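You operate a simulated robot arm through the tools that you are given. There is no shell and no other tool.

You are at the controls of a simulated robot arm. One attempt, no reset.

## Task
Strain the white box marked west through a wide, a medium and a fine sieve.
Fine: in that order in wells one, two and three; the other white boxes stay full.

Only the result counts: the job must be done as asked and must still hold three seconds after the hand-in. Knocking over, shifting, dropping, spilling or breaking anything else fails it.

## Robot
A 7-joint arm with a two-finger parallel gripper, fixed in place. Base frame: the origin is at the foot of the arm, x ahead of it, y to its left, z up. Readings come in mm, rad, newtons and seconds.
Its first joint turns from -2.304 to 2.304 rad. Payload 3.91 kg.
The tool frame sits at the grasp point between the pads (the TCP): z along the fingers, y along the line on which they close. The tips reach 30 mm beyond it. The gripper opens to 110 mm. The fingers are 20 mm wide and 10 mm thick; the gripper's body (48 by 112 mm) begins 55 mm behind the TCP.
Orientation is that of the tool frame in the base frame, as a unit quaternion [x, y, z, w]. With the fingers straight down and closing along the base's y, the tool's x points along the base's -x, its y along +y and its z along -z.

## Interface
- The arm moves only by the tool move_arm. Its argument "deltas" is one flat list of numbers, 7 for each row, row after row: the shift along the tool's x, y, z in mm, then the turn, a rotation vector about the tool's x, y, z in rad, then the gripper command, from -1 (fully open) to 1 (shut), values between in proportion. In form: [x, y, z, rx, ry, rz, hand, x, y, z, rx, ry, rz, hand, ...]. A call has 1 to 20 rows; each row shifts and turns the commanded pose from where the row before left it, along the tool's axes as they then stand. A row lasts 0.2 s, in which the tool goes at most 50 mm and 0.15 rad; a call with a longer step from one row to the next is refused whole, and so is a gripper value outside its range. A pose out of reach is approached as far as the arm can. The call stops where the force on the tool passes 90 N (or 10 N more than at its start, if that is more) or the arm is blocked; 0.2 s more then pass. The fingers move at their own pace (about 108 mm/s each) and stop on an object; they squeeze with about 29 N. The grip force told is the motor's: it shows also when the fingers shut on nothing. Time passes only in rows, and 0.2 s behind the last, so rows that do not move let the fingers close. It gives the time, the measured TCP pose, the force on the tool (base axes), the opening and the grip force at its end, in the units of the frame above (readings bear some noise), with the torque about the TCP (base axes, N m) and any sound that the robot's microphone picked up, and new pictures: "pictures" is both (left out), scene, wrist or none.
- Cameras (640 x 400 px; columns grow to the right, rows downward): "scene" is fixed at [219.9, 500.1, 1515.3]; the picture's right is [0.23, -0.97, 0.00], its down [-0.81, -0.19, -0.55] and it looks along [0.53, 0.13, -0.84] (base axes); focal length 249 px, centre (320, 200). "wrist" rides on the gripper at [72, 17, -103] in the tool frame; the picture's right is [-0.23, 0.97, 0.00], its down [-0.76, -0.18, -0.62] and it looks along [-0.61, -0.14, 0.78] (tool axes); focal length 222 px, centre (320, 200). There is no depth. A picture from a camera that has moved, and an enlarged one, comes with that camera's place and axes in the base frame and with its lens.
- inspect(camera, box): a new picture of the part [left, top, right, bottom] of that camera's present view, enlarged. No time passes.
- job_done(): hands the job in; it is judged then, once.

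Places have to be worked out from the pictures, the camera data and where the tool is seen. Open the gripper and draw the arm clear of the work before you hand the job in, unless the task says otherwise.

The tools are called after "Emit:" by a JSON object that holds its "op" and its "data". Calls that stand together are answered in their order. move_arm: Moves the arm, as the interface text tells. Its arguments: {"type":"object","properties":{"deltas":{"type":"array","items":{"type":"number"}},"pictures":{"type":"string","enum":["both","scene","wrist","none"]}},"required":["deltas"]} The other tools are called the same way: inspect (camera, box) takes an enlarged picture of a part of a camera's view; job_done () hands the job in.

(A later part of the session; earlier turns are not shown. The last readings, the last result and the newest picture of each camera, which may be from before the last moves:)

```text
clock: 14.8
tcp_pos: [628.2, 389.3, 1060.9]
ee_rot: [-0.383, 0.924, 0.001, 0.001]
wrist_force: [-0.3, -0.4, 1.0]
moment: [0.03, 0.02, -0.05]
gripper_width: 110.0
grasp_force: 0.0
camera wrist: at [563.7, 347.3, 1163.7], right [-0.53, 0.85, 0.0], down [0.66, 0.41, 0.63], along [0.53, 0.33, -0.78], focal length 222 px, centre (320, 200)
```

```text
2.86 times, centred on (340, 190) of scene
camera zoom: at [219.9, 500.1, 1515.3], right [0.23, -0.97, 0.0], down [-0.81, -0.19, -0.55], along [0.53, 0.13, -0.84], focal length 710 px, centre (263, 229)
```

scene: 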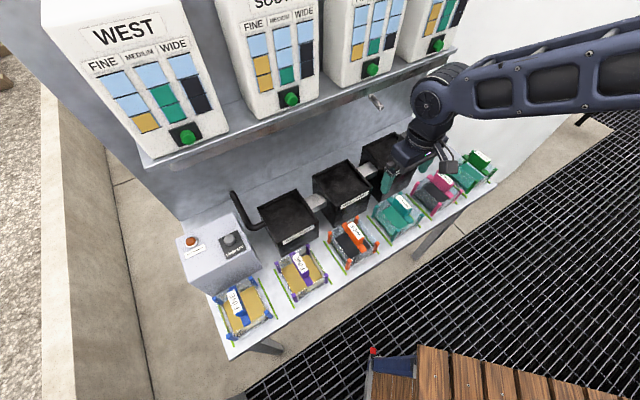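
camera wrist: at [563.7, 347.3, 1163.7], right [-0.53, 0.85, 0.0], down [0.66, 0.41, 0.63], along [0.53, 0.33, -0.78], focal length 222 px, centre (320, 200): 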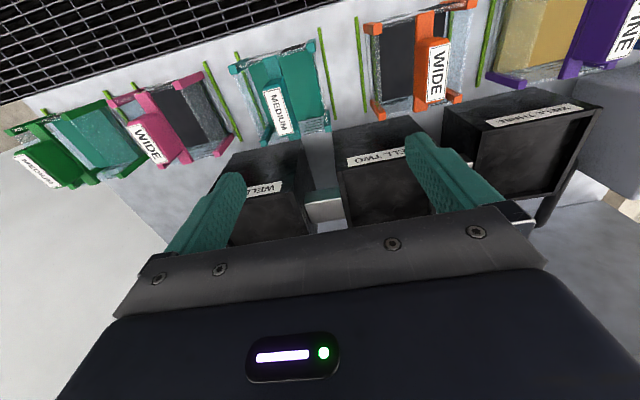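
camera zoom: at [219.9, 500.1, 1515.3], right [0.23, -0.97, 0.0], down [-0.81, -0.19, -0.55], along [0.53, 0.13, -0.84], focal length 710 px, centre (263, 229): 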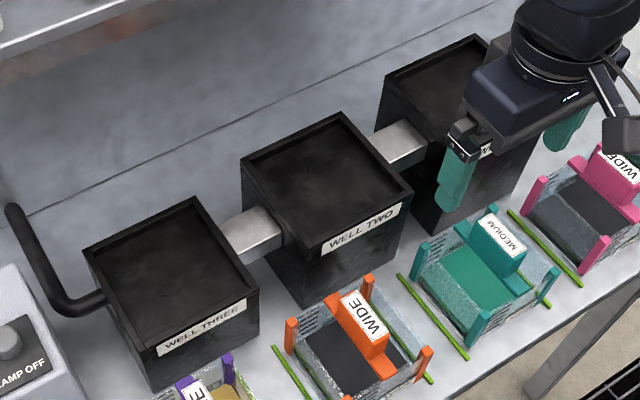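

The wells have a shallow recess and slightly different heights. I center the camera on well one for precise measurement.

Emit:
{"op": "move_arm", "data": {"deltas": [-10.3, -37.7, 0, 0, 0, 0, -1, -10.3, -37.7, 0, 0, 0, 0, -1, -10.3, -37.7, 0, 0, 0, 0, -1, 0, 0, 0, 0, 0, 0, -1], "pictures": "wrist"}}

Emit:
{"op": "inspect", "data": {"camera": "wrist", "box": [200, 80, 440, 240]}}

```text
clock: 15.8
tcp_pos: [732.4, 333.8, 1059.2]
ee_rot: [-0.384, 0.923, 0.001, 0.001]
wrist_force: [-0.3, 0.2, -0.5]
moment: [0.0, 0.01, 0.03]
gripper_width: 110.1
grasp_force: 0.0
camera wrist: at [668.0, 292.3, 1162.8], right [-0.53, 0.85, 0.0], down [0.66, 0.41, 0.62], along [0.53, 0.33, -0.78], focal length 222 px, centre (320, 200)
```

wrist: 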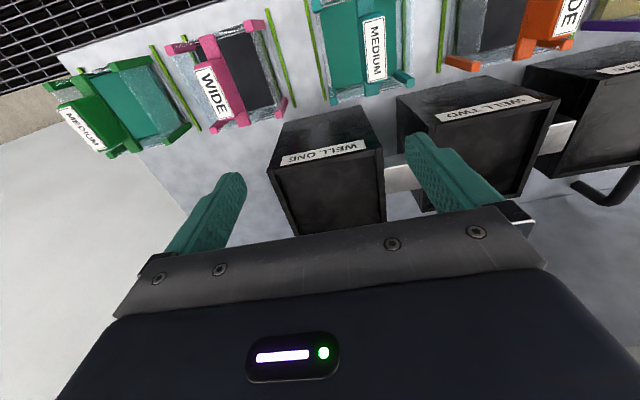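

```text
2.50 times, centred on (320, 160) of wrist
camera zoom: at [668.0, 292.3, 1162.8], right [-0.53, 0.85, 0.0], down [0.66, 0.41, 0.62], along [0.53, 0.33, -0.78], focal length 555 px, centre (320, 300)
```

zoom: 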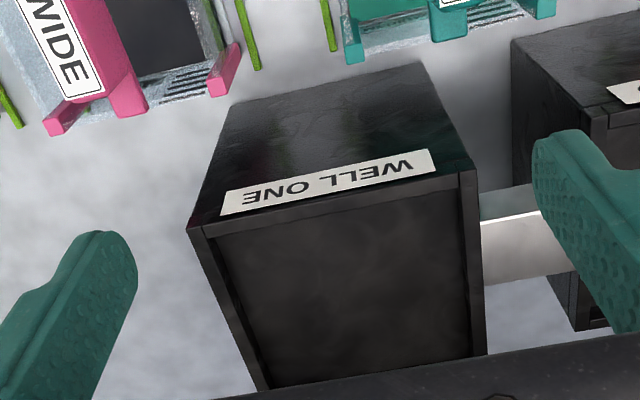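

I move the camera a little further forward for a steeper look into well one.

Emit:
{"op": "move_arm", "data": {"deltas": [-27.5, 0, 0, 0, 0, 0, -1, -27.5, 0, 0, 0, 0, 0, -1, 0, 0, 0, 0, 0, 0, -1], "pictures": "both"}}

Emit:
{"op": "inspect", "data": {"camera": "wrist", "box": [220, 50, 440, 210]}}

Emit:
{"op": "inspect", "data": {"camera": "scene", "box": [300, 120, 440, 230]}}

```text
clock: 16.6
tcp_pos: [772.1, 371.7, 1061.5]
ee_rot: [-0.384, 0.924, 0.002, 0.0]
wrist_force: [-0.2, 0.0, 1.5]
moment: [-0.02, 0.0, -0.04]
gripper_width: 110.3
grasp_force: 0.0
camera wrist: at [707.6, 331.4, 1163.2], right [-0.53, 0.85, 0.0], down [0.66, 0.41, 0.62], along [0.53, 0.33, -0.78], focal length 222 px, centre (320, 200)
```

scene: 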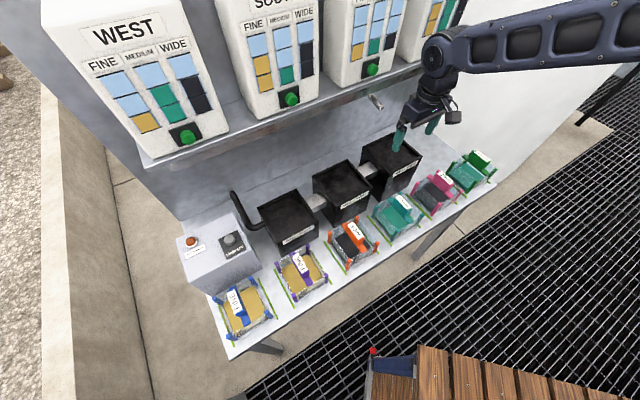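
wrist: 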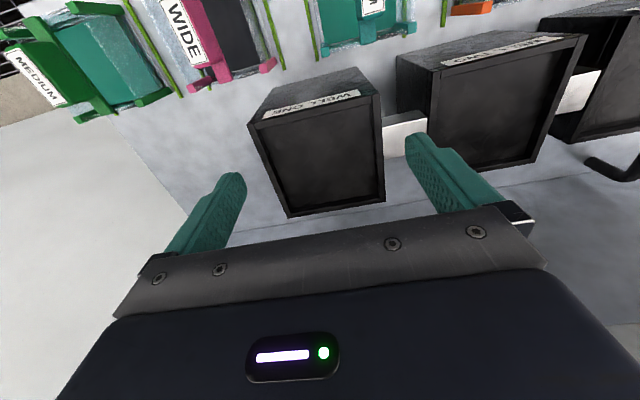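

```text
2.50 times, centred on (330, 130) of wrist
camera zoom: at [707.6, 331.4, 1163.2], right [-0.53, 0.85, 0.0], down [0.66, 0.41, 0.62], along [0.53, 0.33, -0.78], focal length 555 px, centre (295, 375)
```

zoom: 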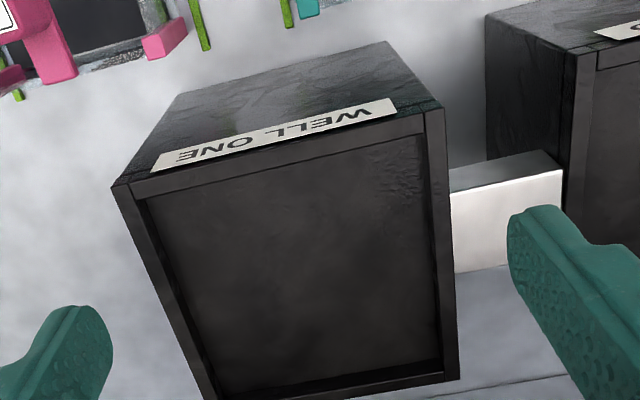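

```text
3.64 times, centred on (370, 175) of scene
camera zoom: at [219.9, 500.1, 1515.3], right [0.23, -0.97, 0.0], down [-0.81, -0.19, -0.55], along [0.53, 0.13, -0.84], focal length 904 px, centre (138, 291)
```

zoom: 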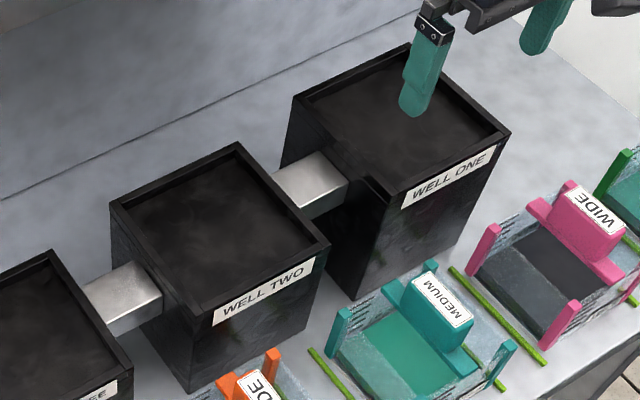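

Well one computes to top z≈930, centre at row coordinate r≈292, depth n≈869, outer side ≈138 mm. I zoom into its interior to judge the recess depth and inner size.

Emit:
{"op": "inspect", "data": {"camera": "wrist", "box": [245, 90, 325, 150]}}

Emit:
{"op": "inspect", "data": {"camera": "wrist", "box": [320, 80, 400, 140]}}

Emit:
{"op": "inspect", "data": {"camera": "wrist", "box": [320, 150, 400, 210]}}

Emit:
{"op": "inspect", "data": {"camera": "scene", "box": [330, 125, 430, 200]}}

```text
6.67 times, centred on (285, 120) of wrist
camera zoom: at [707.6, 331.4, 1163.2], right [-0.53, 0.85, 0.0], down [0.66, 0.41, 0.62], along [0.53, 0.33, -0.78], focal length 1481 px, centre (553, 733)
```

zoom: 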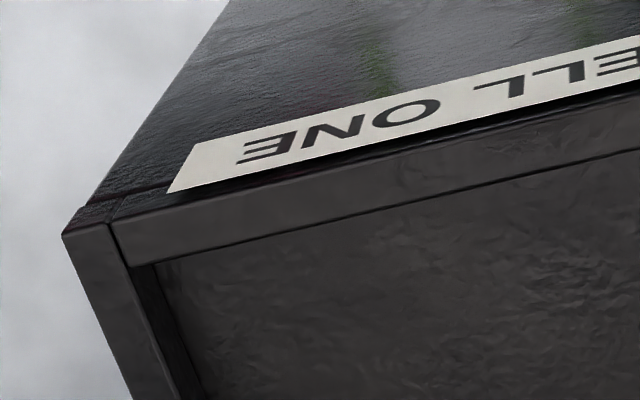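

```text
6.67 times, centred on (360, 110) of wrist
camera zoom: at [707.6, 331.4, 1163.2], right [-0.53, 0.85, 0.0], down [0.66, 0.41, 0.62], along [0.53, 0.33, -0.78], focal length 1481 px, centre (53, 800)
```

zoom: 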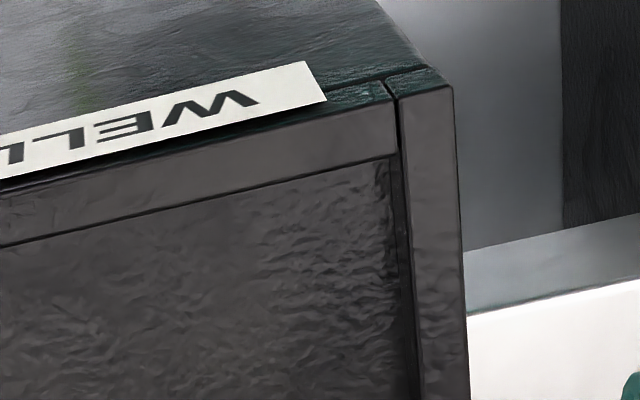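

```text
6.67 times, centred on (360, 180) of wrist
camera zoom: at [707.6, 331.4, 1163.2], right [-0.53, 0.85, 0.0], down [0.66, 0.41, 0.62], along [0.53, 0.33, -0.78], focal length 1481 px, centre (53, 333)
```

zoom: 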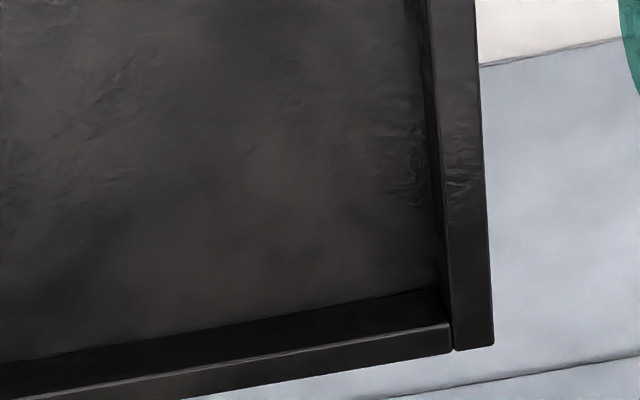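

```text
5.33 times, centred on (380, 162) of scene
camera zoom: at [219.9, 500.1, 1515.3], right [0.23, -0.97, 0.0], down [-0.81, -0.19, -0.55], along [0.53, 0.13, -0.84], focal length 1326 px, centre (0, 400)
```

zoom: 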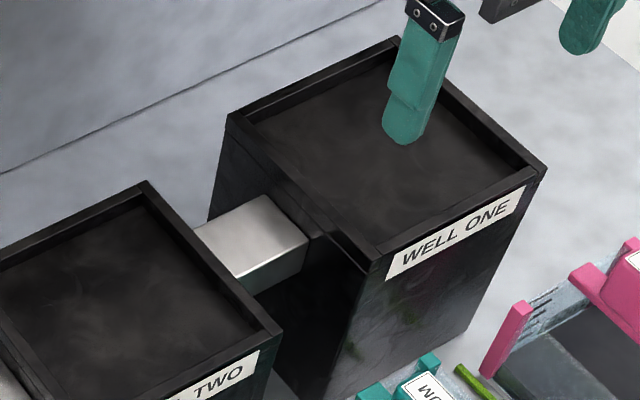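

The recess is only ~12 mm deep with inner width ≈122 mm, so sieves stand in it. I repeat the measurement over well two, then three.

Emit:
{"op": "move_arm", "data": {"deltas": [0, 38.5, 0, 0, 0, 0, -1, 0, 38.5, 0, 0, 0, 0, -1, 0, 38.5, 0, 0, 0, 0, -1, 0, 38.5, 0, 0, 0, 0, -1, 0, 38.5, 0, 0, 0, 0, -1, 0, 0, 0, 0, 0, 0, -1], "pictures": "both"}}

Emit:
{"op": "inspect", "data": {"camera": "wrist", "box": [220, 50, 440, 210]}}

Emit:
{"op": "inspect", "data": {"camera": "scene", "box": [235, 150, 375, 255]}}

```text
clock: 18.0
tcp_pos: [633.6, 505.3, 1057.3]
ee_rot: [-0.383, 0.924, 0.002, 0.0]
wrist_force: [0.3, 0.0, -0.4]
moment: [0.0, 0.02, 0.0]
gripper_width: 109.8
grasp_force: 0.0
camera wrist: at [569.8, 465.3, 1159.9], right [-0.53, 0.85, 0.0], down [0.66, 0.41, 0.62], along [0.53, 0.33, -0.78], focal length 222 px, centre (320, 200)
```

scene: 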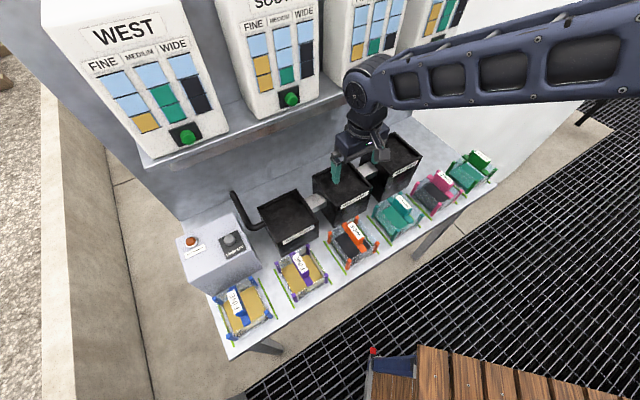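
wrist: 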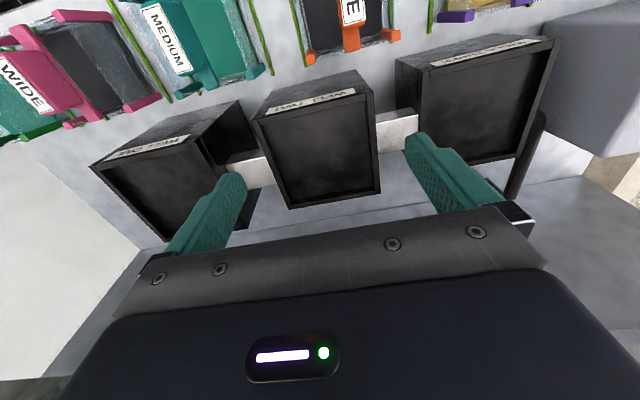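

```text
2.50 times, centred on (330, 130) of wrist
camera zoom: at [569.8, 465.3, 1159.9], right [-0.53, 0.85, 0.0], down [0.66, 0.41, 0.62], along [0.53, 0.33, -0.78], focal length 555 px, centre (295, 375)
```

zoom: 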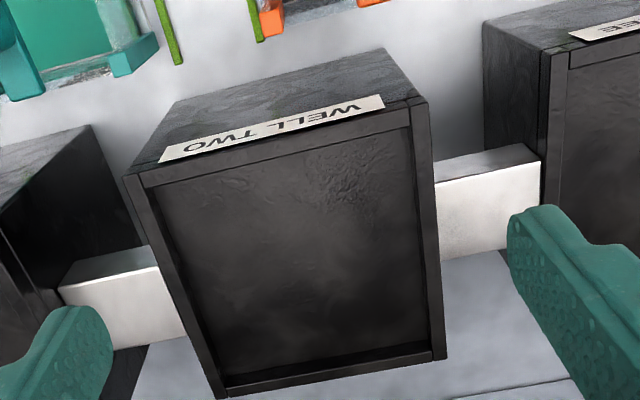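

```text
3.81 times, centred on (305, 202) of scene
camera zoom: at [219.9, 500.1, 1515.3], right [0.23, -0.97, 0.0], down [-0.81, -0.19, -0.55], along [0.53, 0.13, -0.84], focal length 947 px, centre (377, 190)
```

zoom: 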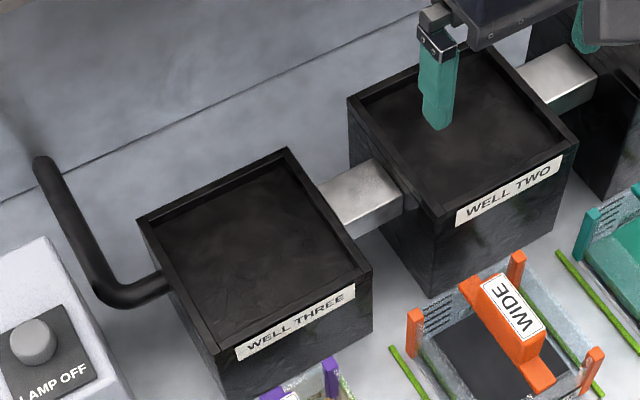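

Well two: top z≈904, centre (r≈102, n≈869). Now the same over well three.

Emit:
{"op": "move_arm", "data": {"deltas": [0, 38, 0, 0, 0, 0, -1, 0, 38, 0, 0, 0, 0, -1, 0, 38, 0, 0, 0, 0, -1, 0, 38, 0, 0, 0, 0, -1, 0, 38, 0, 0, 0, 0, -1, 0, 0, 0, 0, 0, 0, -1], "pictures": "both"}}

Emit:
{"op": "inspect", "data": {"camera": "wrist", "box": [220, 50, 440, 210]}}

Emit:
{"op": "inspect", "data": {"camera": "wrist", "box": [180, 0, 400, 90]}}

```text
clock: 19.4
tcp_pos: [499.7, 640.3, 1056.8]
ee_rot: [-0.383, 0.924, 0.001, 0.0]
wrist_force: [0.7, 0.0, -0.7]
moment: [0.0, 0.01, 0.0]
gripper_width: 110.0
grasp_force: 0.0
camera wrist: at [434.9, 599.8, 1159.8], right [-0.53, 0.85, 0.0], down [0.66, 0.41, 0.62], along [0.53, 0.33, -0.78], focal length 222 px, centre (320, 200)
```

scene: 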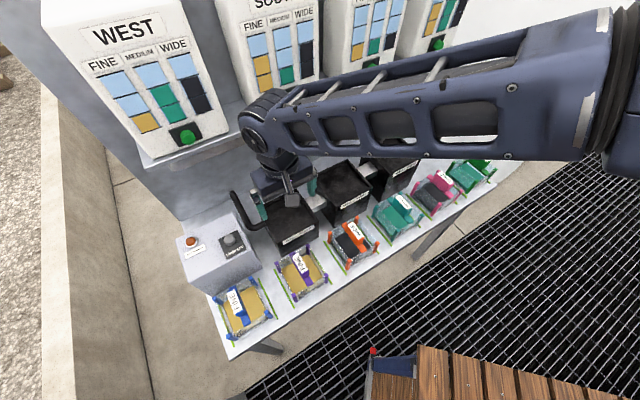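
wrist: 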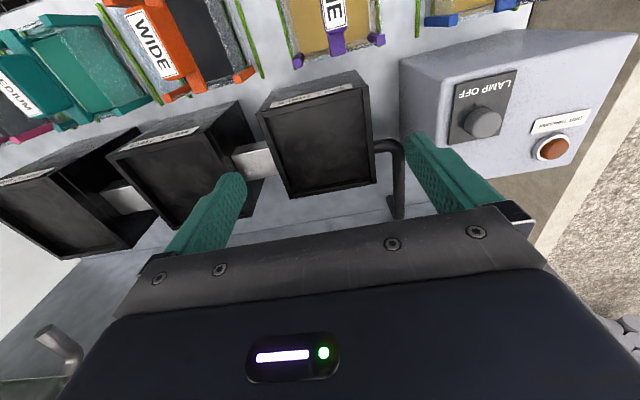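

```text
2.50 times, centred on (330, 130) of wrist
camera zoom: at [434.9, 599.8, 1159.8], right [-0.53, 0.85, 0.0], down [0.66, 0.41, 0.62], along [0.53, 0.33, -0.78], focal length 555 px, centre (295, 375)
```

zoom: 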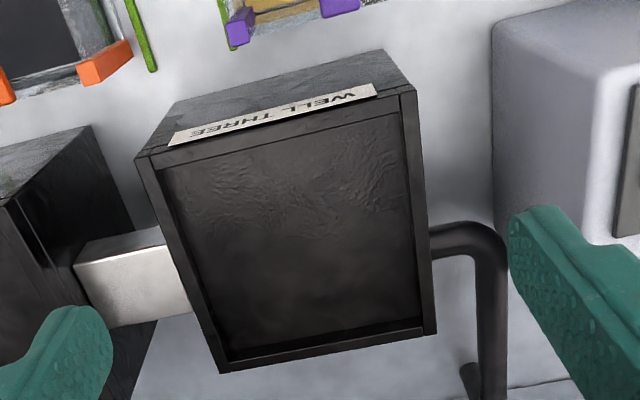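

```text
2.91 times, centred on (290, 45) of wrist
camera zoom: at [434.9, 599.8, 1159.8], right [-0.53, 0.85, 0.0], down [0.66, 0.41, 0.62], along [0.53, 0.33, -0.78], focal length 646 px, centre (407, 651)
```

zoom: 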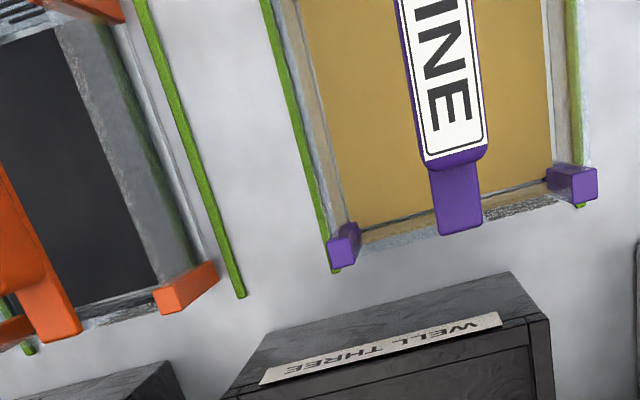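

Well three: top z≈879, centre (r≈-87, n≈868). Now I travel above the pink WIDE sieve (handle est. r≈392, n≈718, top z≈892) with the gripper part-closed to ~66 mm.

Emit:
{"op": "move_arm", "data": {"deltas": [6.8, -37.8, 0, 0, 0, 0, -0.2, 6.8, -37.8, 0, 0, 0, 0, -0.2, 6.8, -37.8, 0, 0, 0, 0, -0.2, 6.8, -37.8, 0, 0, 0, 0, -0.2, 6.8, -37.8, 0, 0, 0, 0, -0.2, 6.8, -37.8, 0, 0, 0, 0, -0.2, 6.8, -37.8, 0, 0, 0, 0, -0.2, 6.8, -37.8, 0, 0, 0, 0, -0.2, 6.8, -37.8, 0, 0, 0, 0, -0.2, 6.8, -37.8, 0, 0, 0, 0, -0.2, 6.8, -37.8, 0, 0, 0, 0, -0.2, 6.8, -37.8, 0, 0, 0, 0, -0.2, 6.8, -37.8, 0, 0, 0, 0, -0.2, 0, 0, 20, 0, 0, 0, -0.2, 0, 0, 20, 0, 0, 0, -0.2, 0, 0, 0, 0, 0, 0, -0.2], "pictures": "both"}}

Emit:
{"op": "inspect", "data": {"camera": "wrist", "box": [220, 80, 420, 230]}}

Emit:
{"op": "inspect", "data": {"camera": "scene", "box": [390, 130, 490, 220]}}

```text
clock: 22.8
tcp_pos: [780.9, 231.8, 1020.2]
ee_rot: [-0.384, 0.923, 0.001, 0.0]
wrist_force: [-0.4, -0.6, 0.1]
moment: [0.03, -0.01, 0.01]
gripper_width: 66.1
grasp_force: 0.0
camera wrist: at [716.8, 191.6, 1122.5], right [-0.53, 0.85, 0.0], down [0.66, 0.41, 0.62], along [0.53, 0.33, -0.78], focal length 222 px, centre (320, 200)
```

scene: 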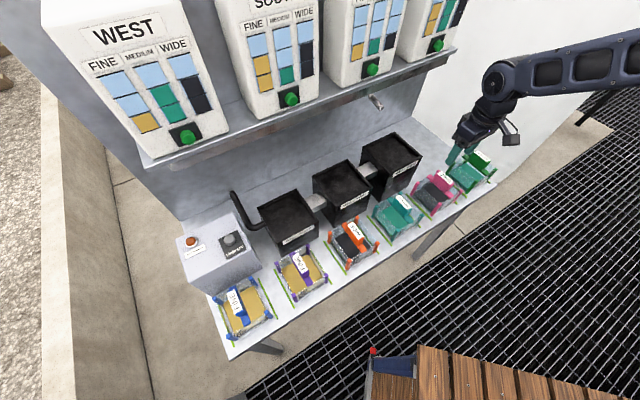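
wrist: 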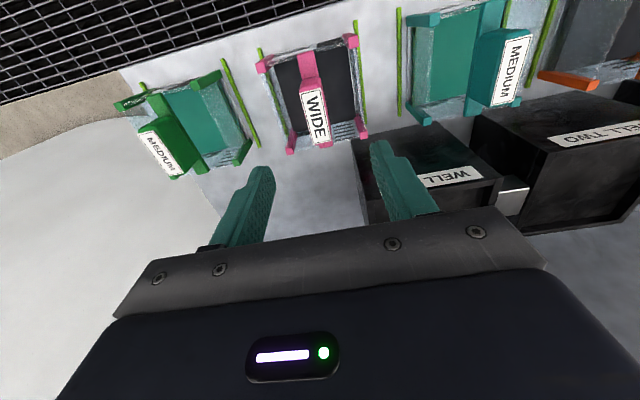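

```text
2.67 times, centred on (320, 155) of wrist
camera zoom: at [716.8, 191.6, 1122.5], right [-0.53, 0.85, 0.0], down [0.66, 0.41, 0.62], along [0.53, 0.33, -0.78], focal length 592 px, centre (320, 320)
```

zoom: 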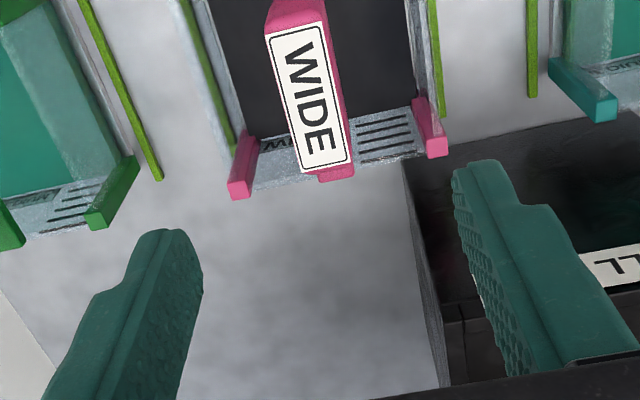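

```text
4.44 times, centred on (440, 175) of scene
camera zoom: at [219.9, 500.1, 1515.3], right [0.23, -0.97, 0.0], down [-0.81, -0.19, -0.55], along [0.53, 0.13, -0.84], focal length 1105 px, centre (-213, 311)
```

zoom: 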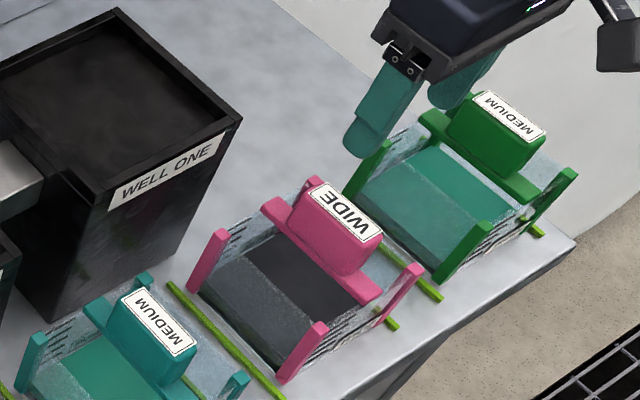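

The handle label computes to r≈392, n≈717, and TCP is at (388, 716). I correct by a few mm and descend so the tips straddle the handle.

Emit:
{"op": "move_arm", "data": {"deltas": [-1, -3.6, 20, 0, 0, 0, -0.2, 0, 0, 25, 0, 0, 0, -0.2, 0, 0, 25, 0, 0, 0, -0.2, 0, 0, 25, 0, 0, 0, -0.2, 0, 0, 20, 0, 0, 0, -0.2, 0, 0, 0, 0, 0, 0, -0.2], "pictures": "both"}}

Emit:
{"op": "inspect", "data": {"camera": "wrist", "box": [200, 80, 440, 230]}}

Emit:
{"op": "inspect", "data": {"camera": "scene", "box": [390, 130, 490, 220]}}

```text
clock: 24.2
tcp_pos: [787.6, 230.6, 906.4]
ee_rot: [-0.383, 0.924, 0.001, 0.001]
wrist_force: [-0.3, 0.3, -0.4]
moment: [-0.01, 0.02, 0.03]
gripper_width: 65.8
grasp_force: 0.1
camera wrist: at [722.5, 190.3, 1007.5], right [-0.53, 0.85, 0.0], down [0.66, 0.41, 0.63], along [0.53, 0.33, -0.78], focal length 222 px, centre (320, 200)
```

scene: 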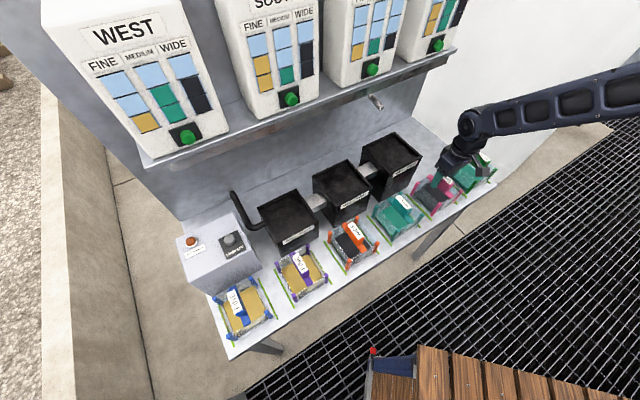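
wrist: 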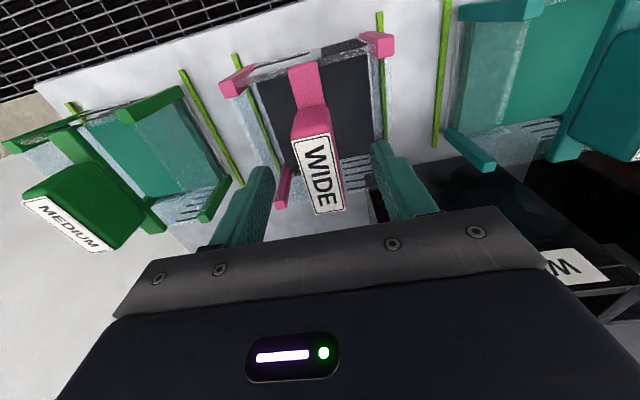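

```text
2.67 times, centred on (320, 155) of wrist
camera zoom: at [722.5, 190.3, 1007.5], right [-0.53, 0.85, 0.0], down [0.66, 0.41, 0.63], along [0.53, 0.33, -0.78], focal length 592 px, centre (320, 320)
```

zoom: 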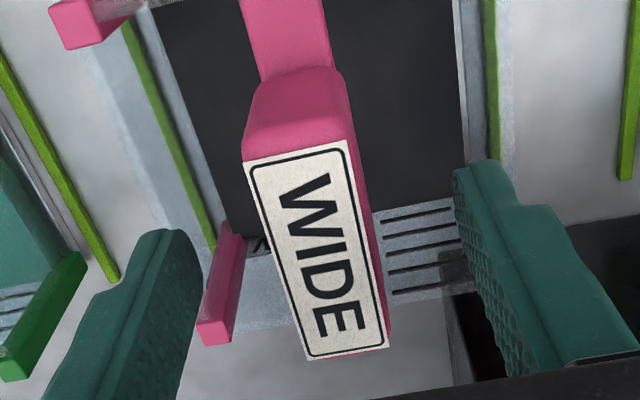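

```text
4.44 times, centred on (440, 175) of scene
camera zoom: at [219.9, 500.1, 1515.3], right [0.23, -0.97, 0.0], down [-0.81, -0.19, -0.55], along [0.53, 0.13, -0.84], focal length 1105 px, centre (-213, 311)
```

zoom: 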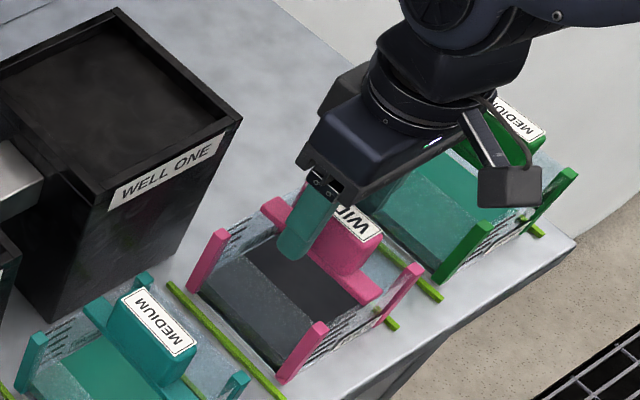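

The handle sits ~4 mm nearer to the robot than the TCP. I correct, descend 16 mm further, and close on the handle.

Emit:
{"op": "move_arm", "data": {"deltas": [3.5, 1, 0, 0, 0, 0, -0.2, 0, 0, 16, 0, 0, 0, -0.2, 0, 0, 0, 0, 0, 0, 1, 0, 0, 0, 0, 0, 0, 1, 0, 0, 0, 0, 0, 0, 1], "pictures": "both"}}

Emit:
{"op": "inspect", "data": {"camera": "wrist", "box": [200, 80, 440, 230]}}

Emit:
{"op": "inspect", "data": {"camera": "scene", "box": [390, 130, 490, 220]}}

```text
clock: 25.4
tcp_pos: [784.0, 230.4, 889.3]
ee_rot: [-0.383, 0.924, 0.0, 0.0]
wrist_force: [-1.0, 0.8, 0.6]
moment: [0.02, 0.0, -0.03]
gripper_width: 21.4
grasp_force: 29.2
camera wrist: at [719.5, 189.5, 991.8], right [-0.53, 0.85, 0.0], down [0.66, 0.41, 0.62], along [0.53, 0.33, -0.78], focal length 222 px, centre (320, 200)
```

scene: 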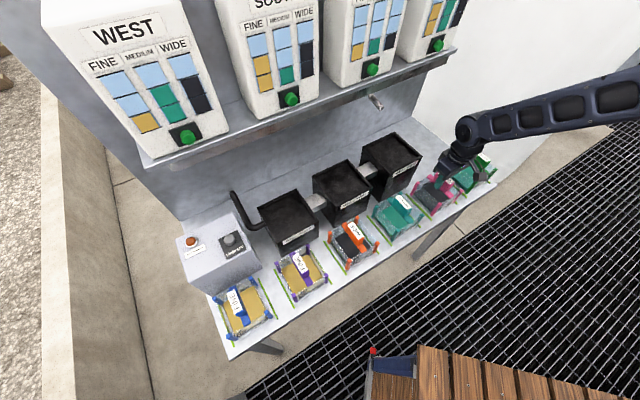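
wrist: 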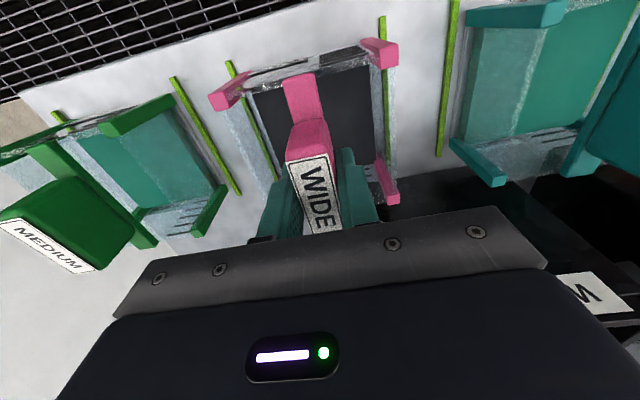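

```text
2.67 times, centred on (320, 155) of wrist
camera zoom: at [719.5, 189.5, 991.8], right [-0.53, 0.85, 0.0], down [0.66, 0.41, 0.62], along [0.53, 0.33, -0.78], focal length 592 px, centre (320, 320)
```

zoom: 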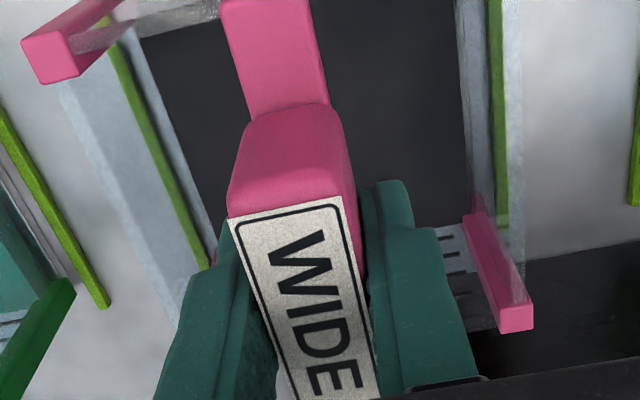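

```text
4.44 times, centred on (440, 175) of scene
camera zoom: at [219.9, 500.1, 1515.3], right [0.23, -0.97, 0.0], down [-0.81, -0.19, -0.55], along [0.53, 0.13, -0.84], focal length 1105 px, centre (-213, 311)
```

zoom: 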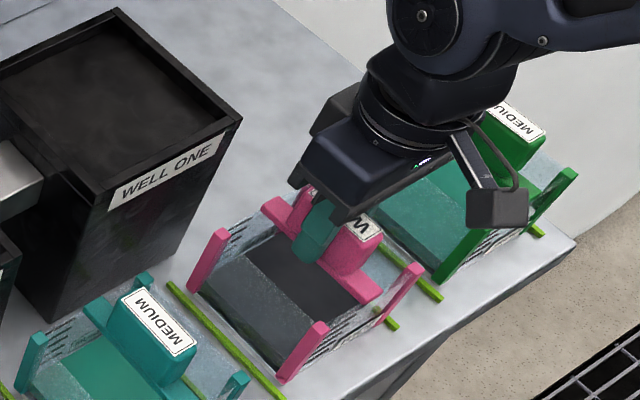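

The handle is held (21.4 mm, 29 N). I lift it 195 mm straight up and check that it hangs level.

Emit:
{"op": "move_arm", "data": {"deltas": [0, 0, -10, 0, 0, 0, 1, 0, 0, -25, 0, 0, 0, 1, 0, 0, -40, 0, 0, 0, 1, 0, 0, -40, 0, 0, 0, 1, 0, 0, -40, 0, 0, 0, 1, 0, 0, -40, 0, 0, 0, 1, 0, 0, 0, 0, 0, 0, 1], "pictures": "both"}}

Emit:
{"op": "inspect", "data": {"camera": "scene", "box": [380, 80, 500, 220]}}

```text
clock: 27.0
tcp_pos: [783.4, 229.0, 1083.1]
ee_rot: [-0.383, 0.924, 0.001, 0.001]
wrist_force: [-0.3, 0.0, -2.1]
moment: [-0.01, -0.06, -0.01]
gripper_width: 21.9
grasp_force: 29.0
camera wrist: at [719.7, 188.1, 1185.6], right [-0.53, 0.85, 0.0], down [0.66, 0.41, 0.62], along [0.53, 0.33, -0.78], focal length 222 px, centre (320, 200)
```

scene: 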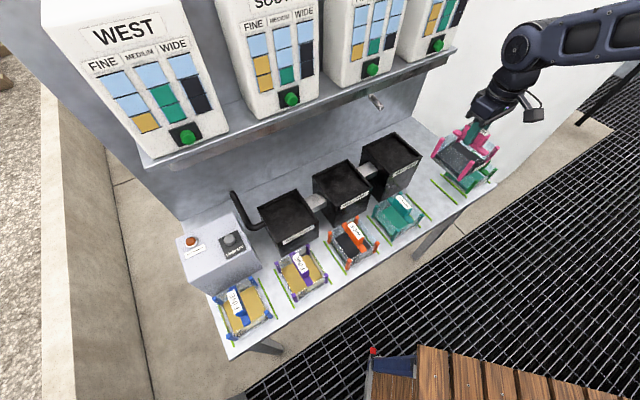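
wrist: 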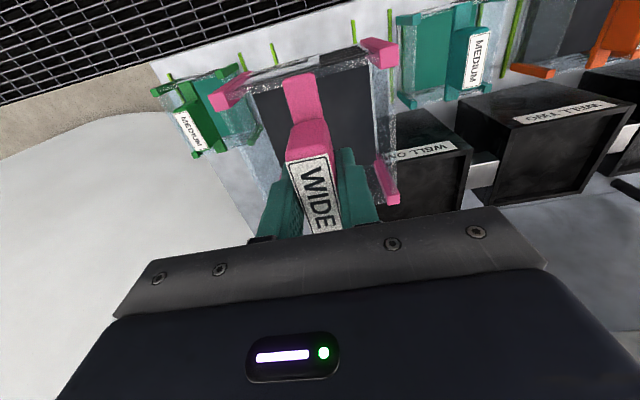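

```text
2.86 times, centred on (440, 150) of scene
camera zoom: at [219.9, 500.1, 1515.3], right [0.23, -0.97, 0.0], down [-0.81, -0.19, -0.55], along [0.53, 0.13, -0.84], focal length 710 px, centre (-23, 343)
```

zoom: 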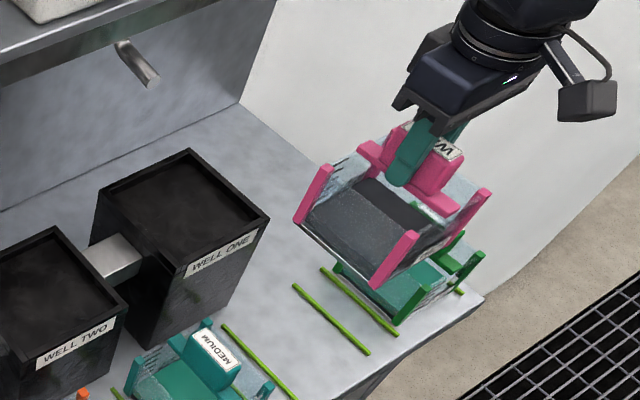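

The sieve hangs level with ~2 N weight. A spout ends near (r 273, n 942, z 1054) behind well one, so I move over the well's front first, then lower slightly before going in under it.

Emit:
{"op": "move_arm", "data": {"deltas": [-21, 25.1, 0, 0, 0, 0, 1, -21, 25.1, 0, 0, 0, 0, 1, -21, 25.1, 0, 0, 0, 0, 1, -21, 25.1, 0, 0, 0, 0, 1, 0, 0, 15, 0, 0, 0, 1, 0, 0, 0, 0, 0, 0, 1], "pictures": "both"}}

Emit:
{"op": "inspect", "data": {"camera": "scene", "box": [330, 60, 470, 210]}}

Emit:
{"op": "inspect", "data": {"camera": "wrist", "box": [180, 0, 460, 220]}}

```text
clock: 28.4
tcp_pos: [771.0, 358.2, 1069.2]
ee_rot: [-0.383, 0.924, 0.002, 0.0]
wrist_force: [0.1, 0.4, -2.4]
moment: [0.0, 0.02, 0.02]
gripper_width: 21.6
grasp_force: 29.2
camera wrist: at [707.2, 317.8, 1170.0], right [-0.53, 0.85, 0.0], down [0.66, 0.41, 0.62], along [0.53, 0.33, -0.78], focal length 222 px, centre (320, 200)
```

scene: 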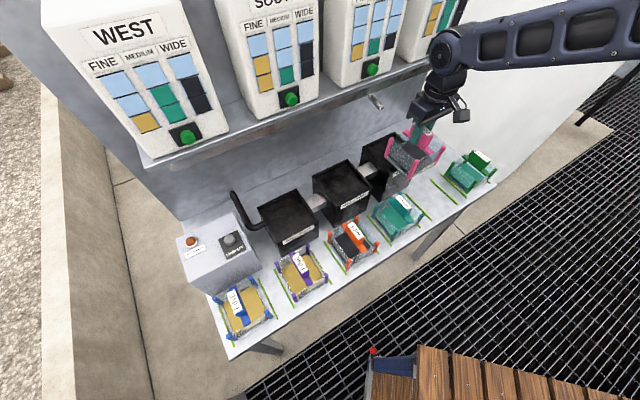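
wrist: 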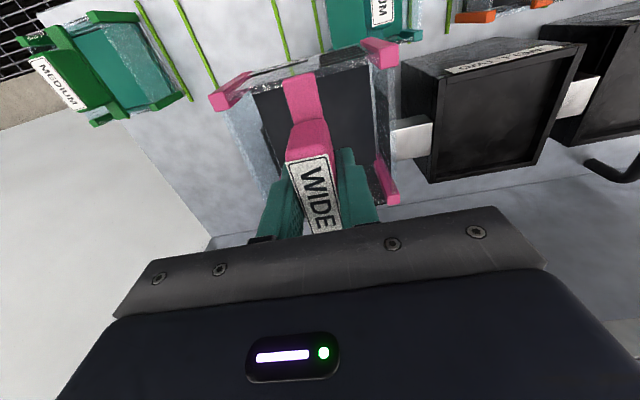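

```text
2.67 times, centred on (400, 135) of scene
camera zoom: at [219.9, 500.1, 1515.3], right [0.23, -0.97, 0.0], down [-0.81, -0.19, -0.55], along [0.53, 0.13, -0.84], focal length 663 px, centre (107, 373)
```

zoom: 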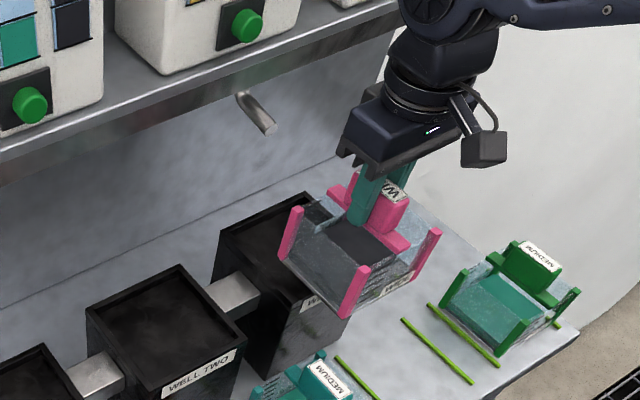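

```text
1.82 times, centred on (320, 110) of wrist
camera zoom: at [707.2, 317.8, 1170.0], right [-0.53, 0.85, 0.0], down [0.66, 0.41, 0.62], along [0.53, 0.33, -0.78], focal length 404 px, centre (320, 364)
```

zoom: 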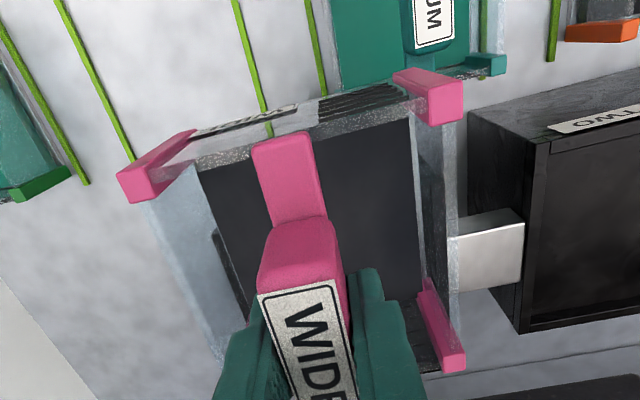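

TCP is at r≈292, n≈798, z≈1069. I move 70 mm deeper, over well one, and check.

Emit:
{"op": "move_arm", "data": {"deltas": [-20, 0, 0, 0, 0, 0, 1, -25, 0, 0, 0, 0, 0, 1, -25, 0, 0, 0, 0, 0, 1, 0, 0, 0, 0, 0, 0, 1], "pictures": "both"}}

Emit:
{"op": "inspect", "data": {"camera": "scene", "box": [330, 60, 470, 210]}}

Emit:
{"op": "inspect", "data": {"camera": "wrist", "box": [180, 0, 460, 220]}}

```text
clock: 29.4
tcp_pos: [820.7, 409.1, 1070.2]
ee_rot: [-0.384, 0.923, 0.002, 0.0]
wrist_force: [0.0, 0.0, -1.3]
moment: [0.01, -0.01, -0.01]
gripper_width: 21.6
grasp_force: 28.5
camera wrist: at [756.7, 368.2, 1172.7], right [-0.53, 0.85, 0.0], down [0.66, 0.41, 0.62], along [0.53, 0.33, -0.78], focal length 222 px, centre (320, 200)
```

scene: 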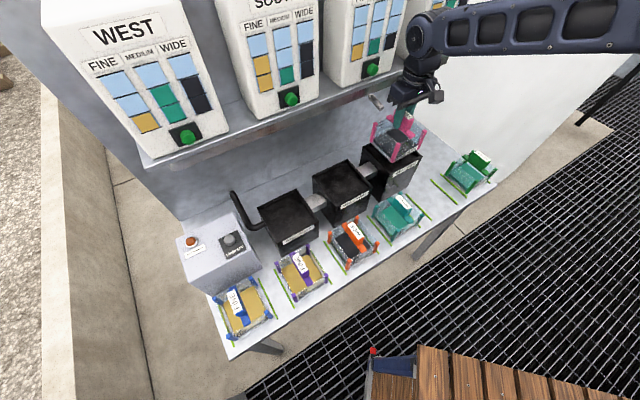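
wrist: 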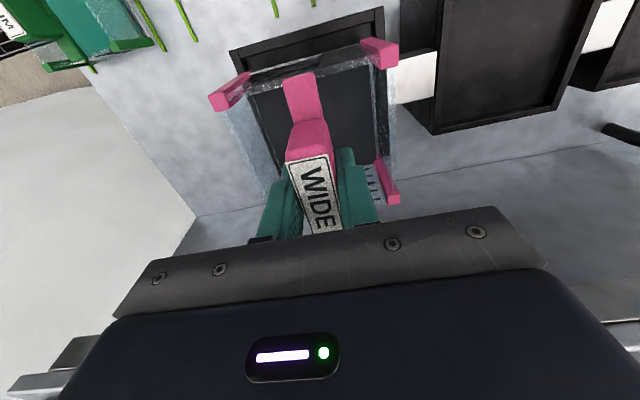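

```text
2.67 times, centred on (400, 135) of scene
camera zoom: at [219.9, 500.1, 1515.3], right [0.23, -0.97, 0.0], down [-0.81, -0.19, -0.55], along [0.53, 0.13, -0.84], focal length 663 px, centre (107, 373)
```

zoom: 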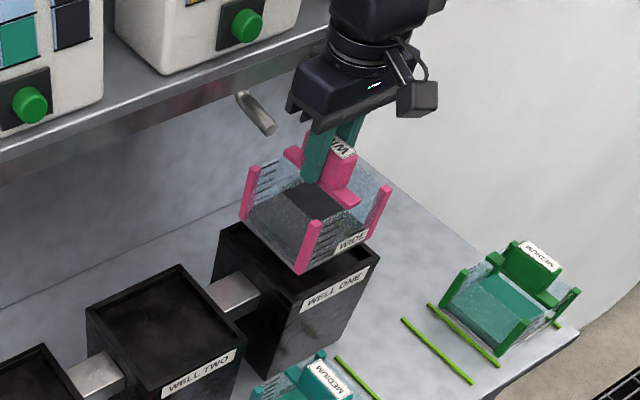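

```text
1.82 times, centred on (320, 110) of wrist
camera zoom: at [756.7, 368.2, 1172.7], right [-0.53, 0.85, 0.0], down [0.66, 0.41, 0.62], along [0.53, 0.33, -0.78], focal length 404 px, centre (320, 364)
```

zoom: 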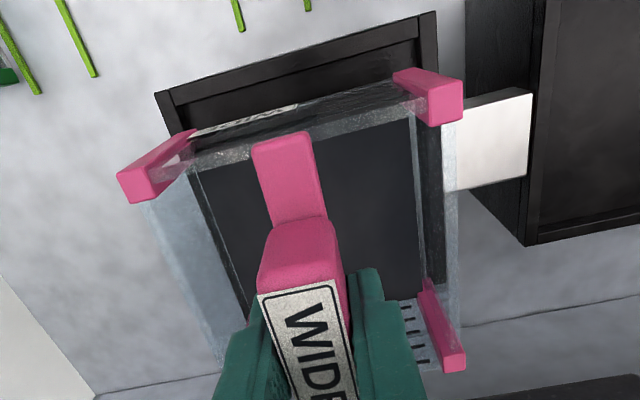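

The sieve is over the well; the rim and sieve bottom compute to a ~3.5 mm offset along the row. I correct this and lower partway into the recess.

Emit:
{"op": "move_arm", "data": {"deltas": [0, 3.5, 0, 0, 0, 0, 1, 0, 0, 8, 0, 0, 0, 1, 0, 0, 8, 0, 0, 0, 1, 0, 0, 6, 0, 0, 0, 1, 0, 0, 0, 0, 0, 0, 1], "pictures": "both"}}

Emit:
{"op": "inspect", "data": {"camera": "scene", "box": [340, 90, 440, 200]}}

Emit:
{"op": "inspect", "data": {"camera": "wrist", "box": [190, 0, 450, 140]}}

```text
clock: 30.6
tcp_pos: [817.8, 412.4, 1046.2]
ee_rot: [-0.383, 0.924, 0.001, 0.0]
wrist_force: [1.0, 0.2, -2.2]
moment: [-0.03, 0.04, 0.0]
gripper_width: 21.8
grasp_force: 29.0
camera wrist: at [754.4, 370.6, 1148.7], right [-0.53, 0.85, 0.0], down [0.66, 0.41, 0.62], along [0.53, 0.33, -0.78], focal length 222 px, centre (320, 200)
```

scene: 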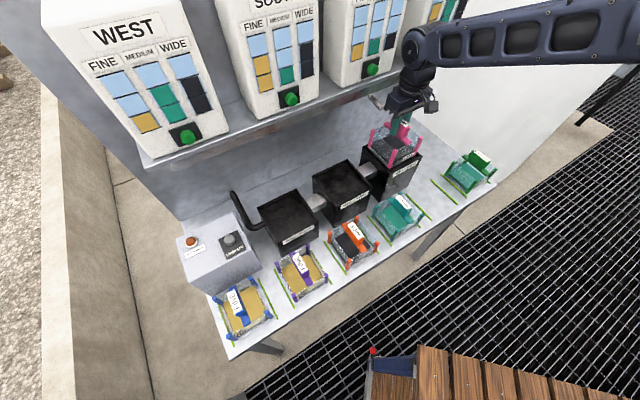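
wrist: 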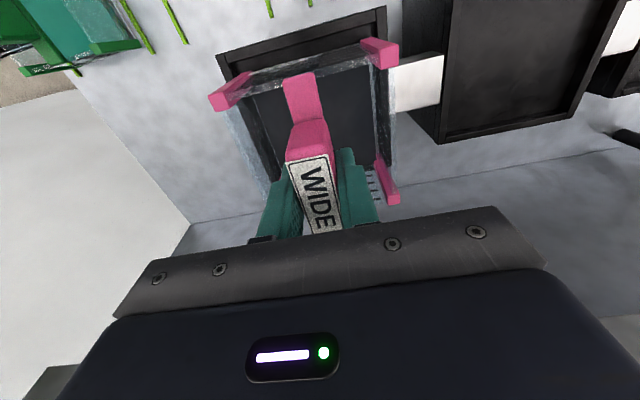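

```text
3.64 times, centred on (390, 145) of scene
camera zoom: at [219.9, 500.1, 1515.3], right [0.23, -0.97, 0.0], down [-0.81, -0.19, -0.55], along [0.53, 0.13, -0.84], focal length 904 px, centre (66, 400)
```

zoom: 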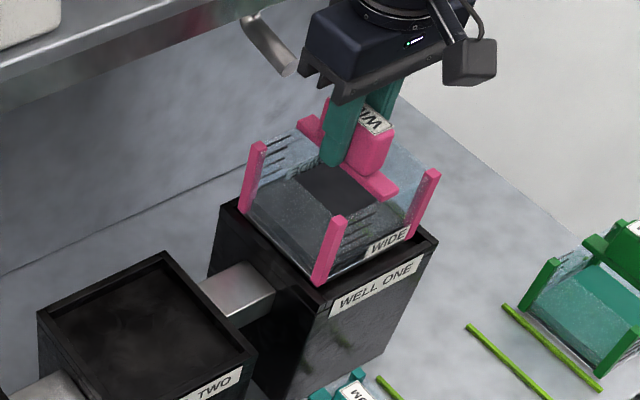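

```text
2.46 times, centred on (320, 70) of wrist
camera zoom: at [754.4, 370.6, 1148.7], right [-0.53, 0.85, 0.0], down [0.66, 0.41, 0.62], along [0.53, 0.33, -0.78], focal length 547 px, centre (320, 520)
```

zoom: 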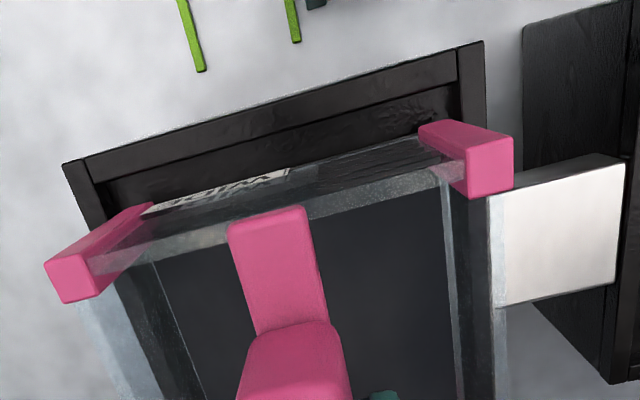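

Centred within ~2 mm and inside the rim. I lower in small steps, watching the force for contact with the recess floor.

Emit:
{"op": "move_arm", "data": {"deltas": [0, 0, 4, 0, 0, 0, 1, 0, 0, 4, 0, 0, 0, 1, 0, 0, 0, 0, 0, 0, 1], "pictures": "none"}}

```text
clock: 31.4
tcp_pos: [819.3, 412.0, 1039.9]
ee_rot: [-0.384, 0.923, 0.001, 0.002]
wrist_force: [-3.1, -3.2, 12.3]
moment: [-0.64, 0.53, -0.01]
gripper_width: 21.5
grasp_force: 28.7
```

Contact of ~14 N is felt. I look to verify the sieve is inside the recess and not on the rim.

Emit:
{"op": "inspect", "data": {"camera": "wrist", "box": [190, 0, 450, 140]}}

Emit:
{"op": "inspect", "data": {"camera": "scene", "box": [350, 110, 440, 200]}}

Emit:
{"op": "inspect", "data": {"camera": "wrist", "box": [340, 120, 460, 220]}}

```text
2.46 times, centred on (320, 70) of wrist
camera zoom: at [754.6, 371.3, 1141.6], right [-0.53, 0.85, 0.0], down [0.66, 0.41, 0.63], along [0.53, 0.33, -0.78], focal length 547 px, centre (320, 520)
```

zoom: 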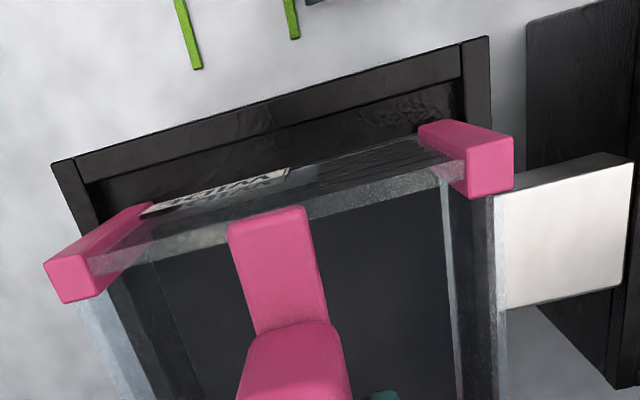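

```text
4.44 times, centred on (395, 155) of scene
camera zoom: at [219.9, 500.1, 1515.3], right [0.23, -0.97, 0.0], down [-0.81, -0.19, -0.55], along [0.53, 0.13, -0.84], focal length 1105 px, centre (-13, 400)
```

zoom: 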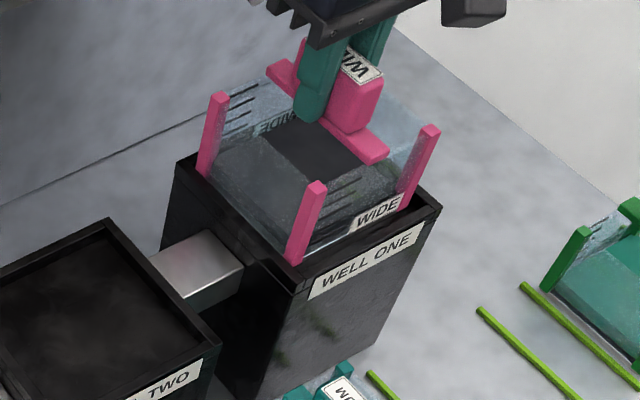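

```text
4.00 times, centred on (400, 170) of wrist
camera zoom: at [754.6, 371.3, 1141.6], right [-0.53, 0.85, 0.0], down [0.66, 0.41, 0.63], along [0.53, 0.33, -0.78], focal length 888 px, centre (0, 320)
```

zoom: 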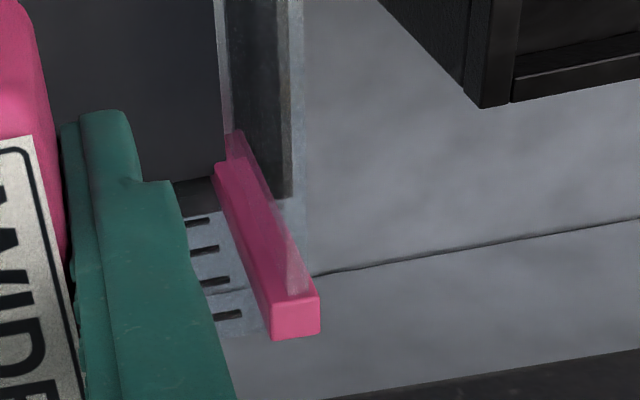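

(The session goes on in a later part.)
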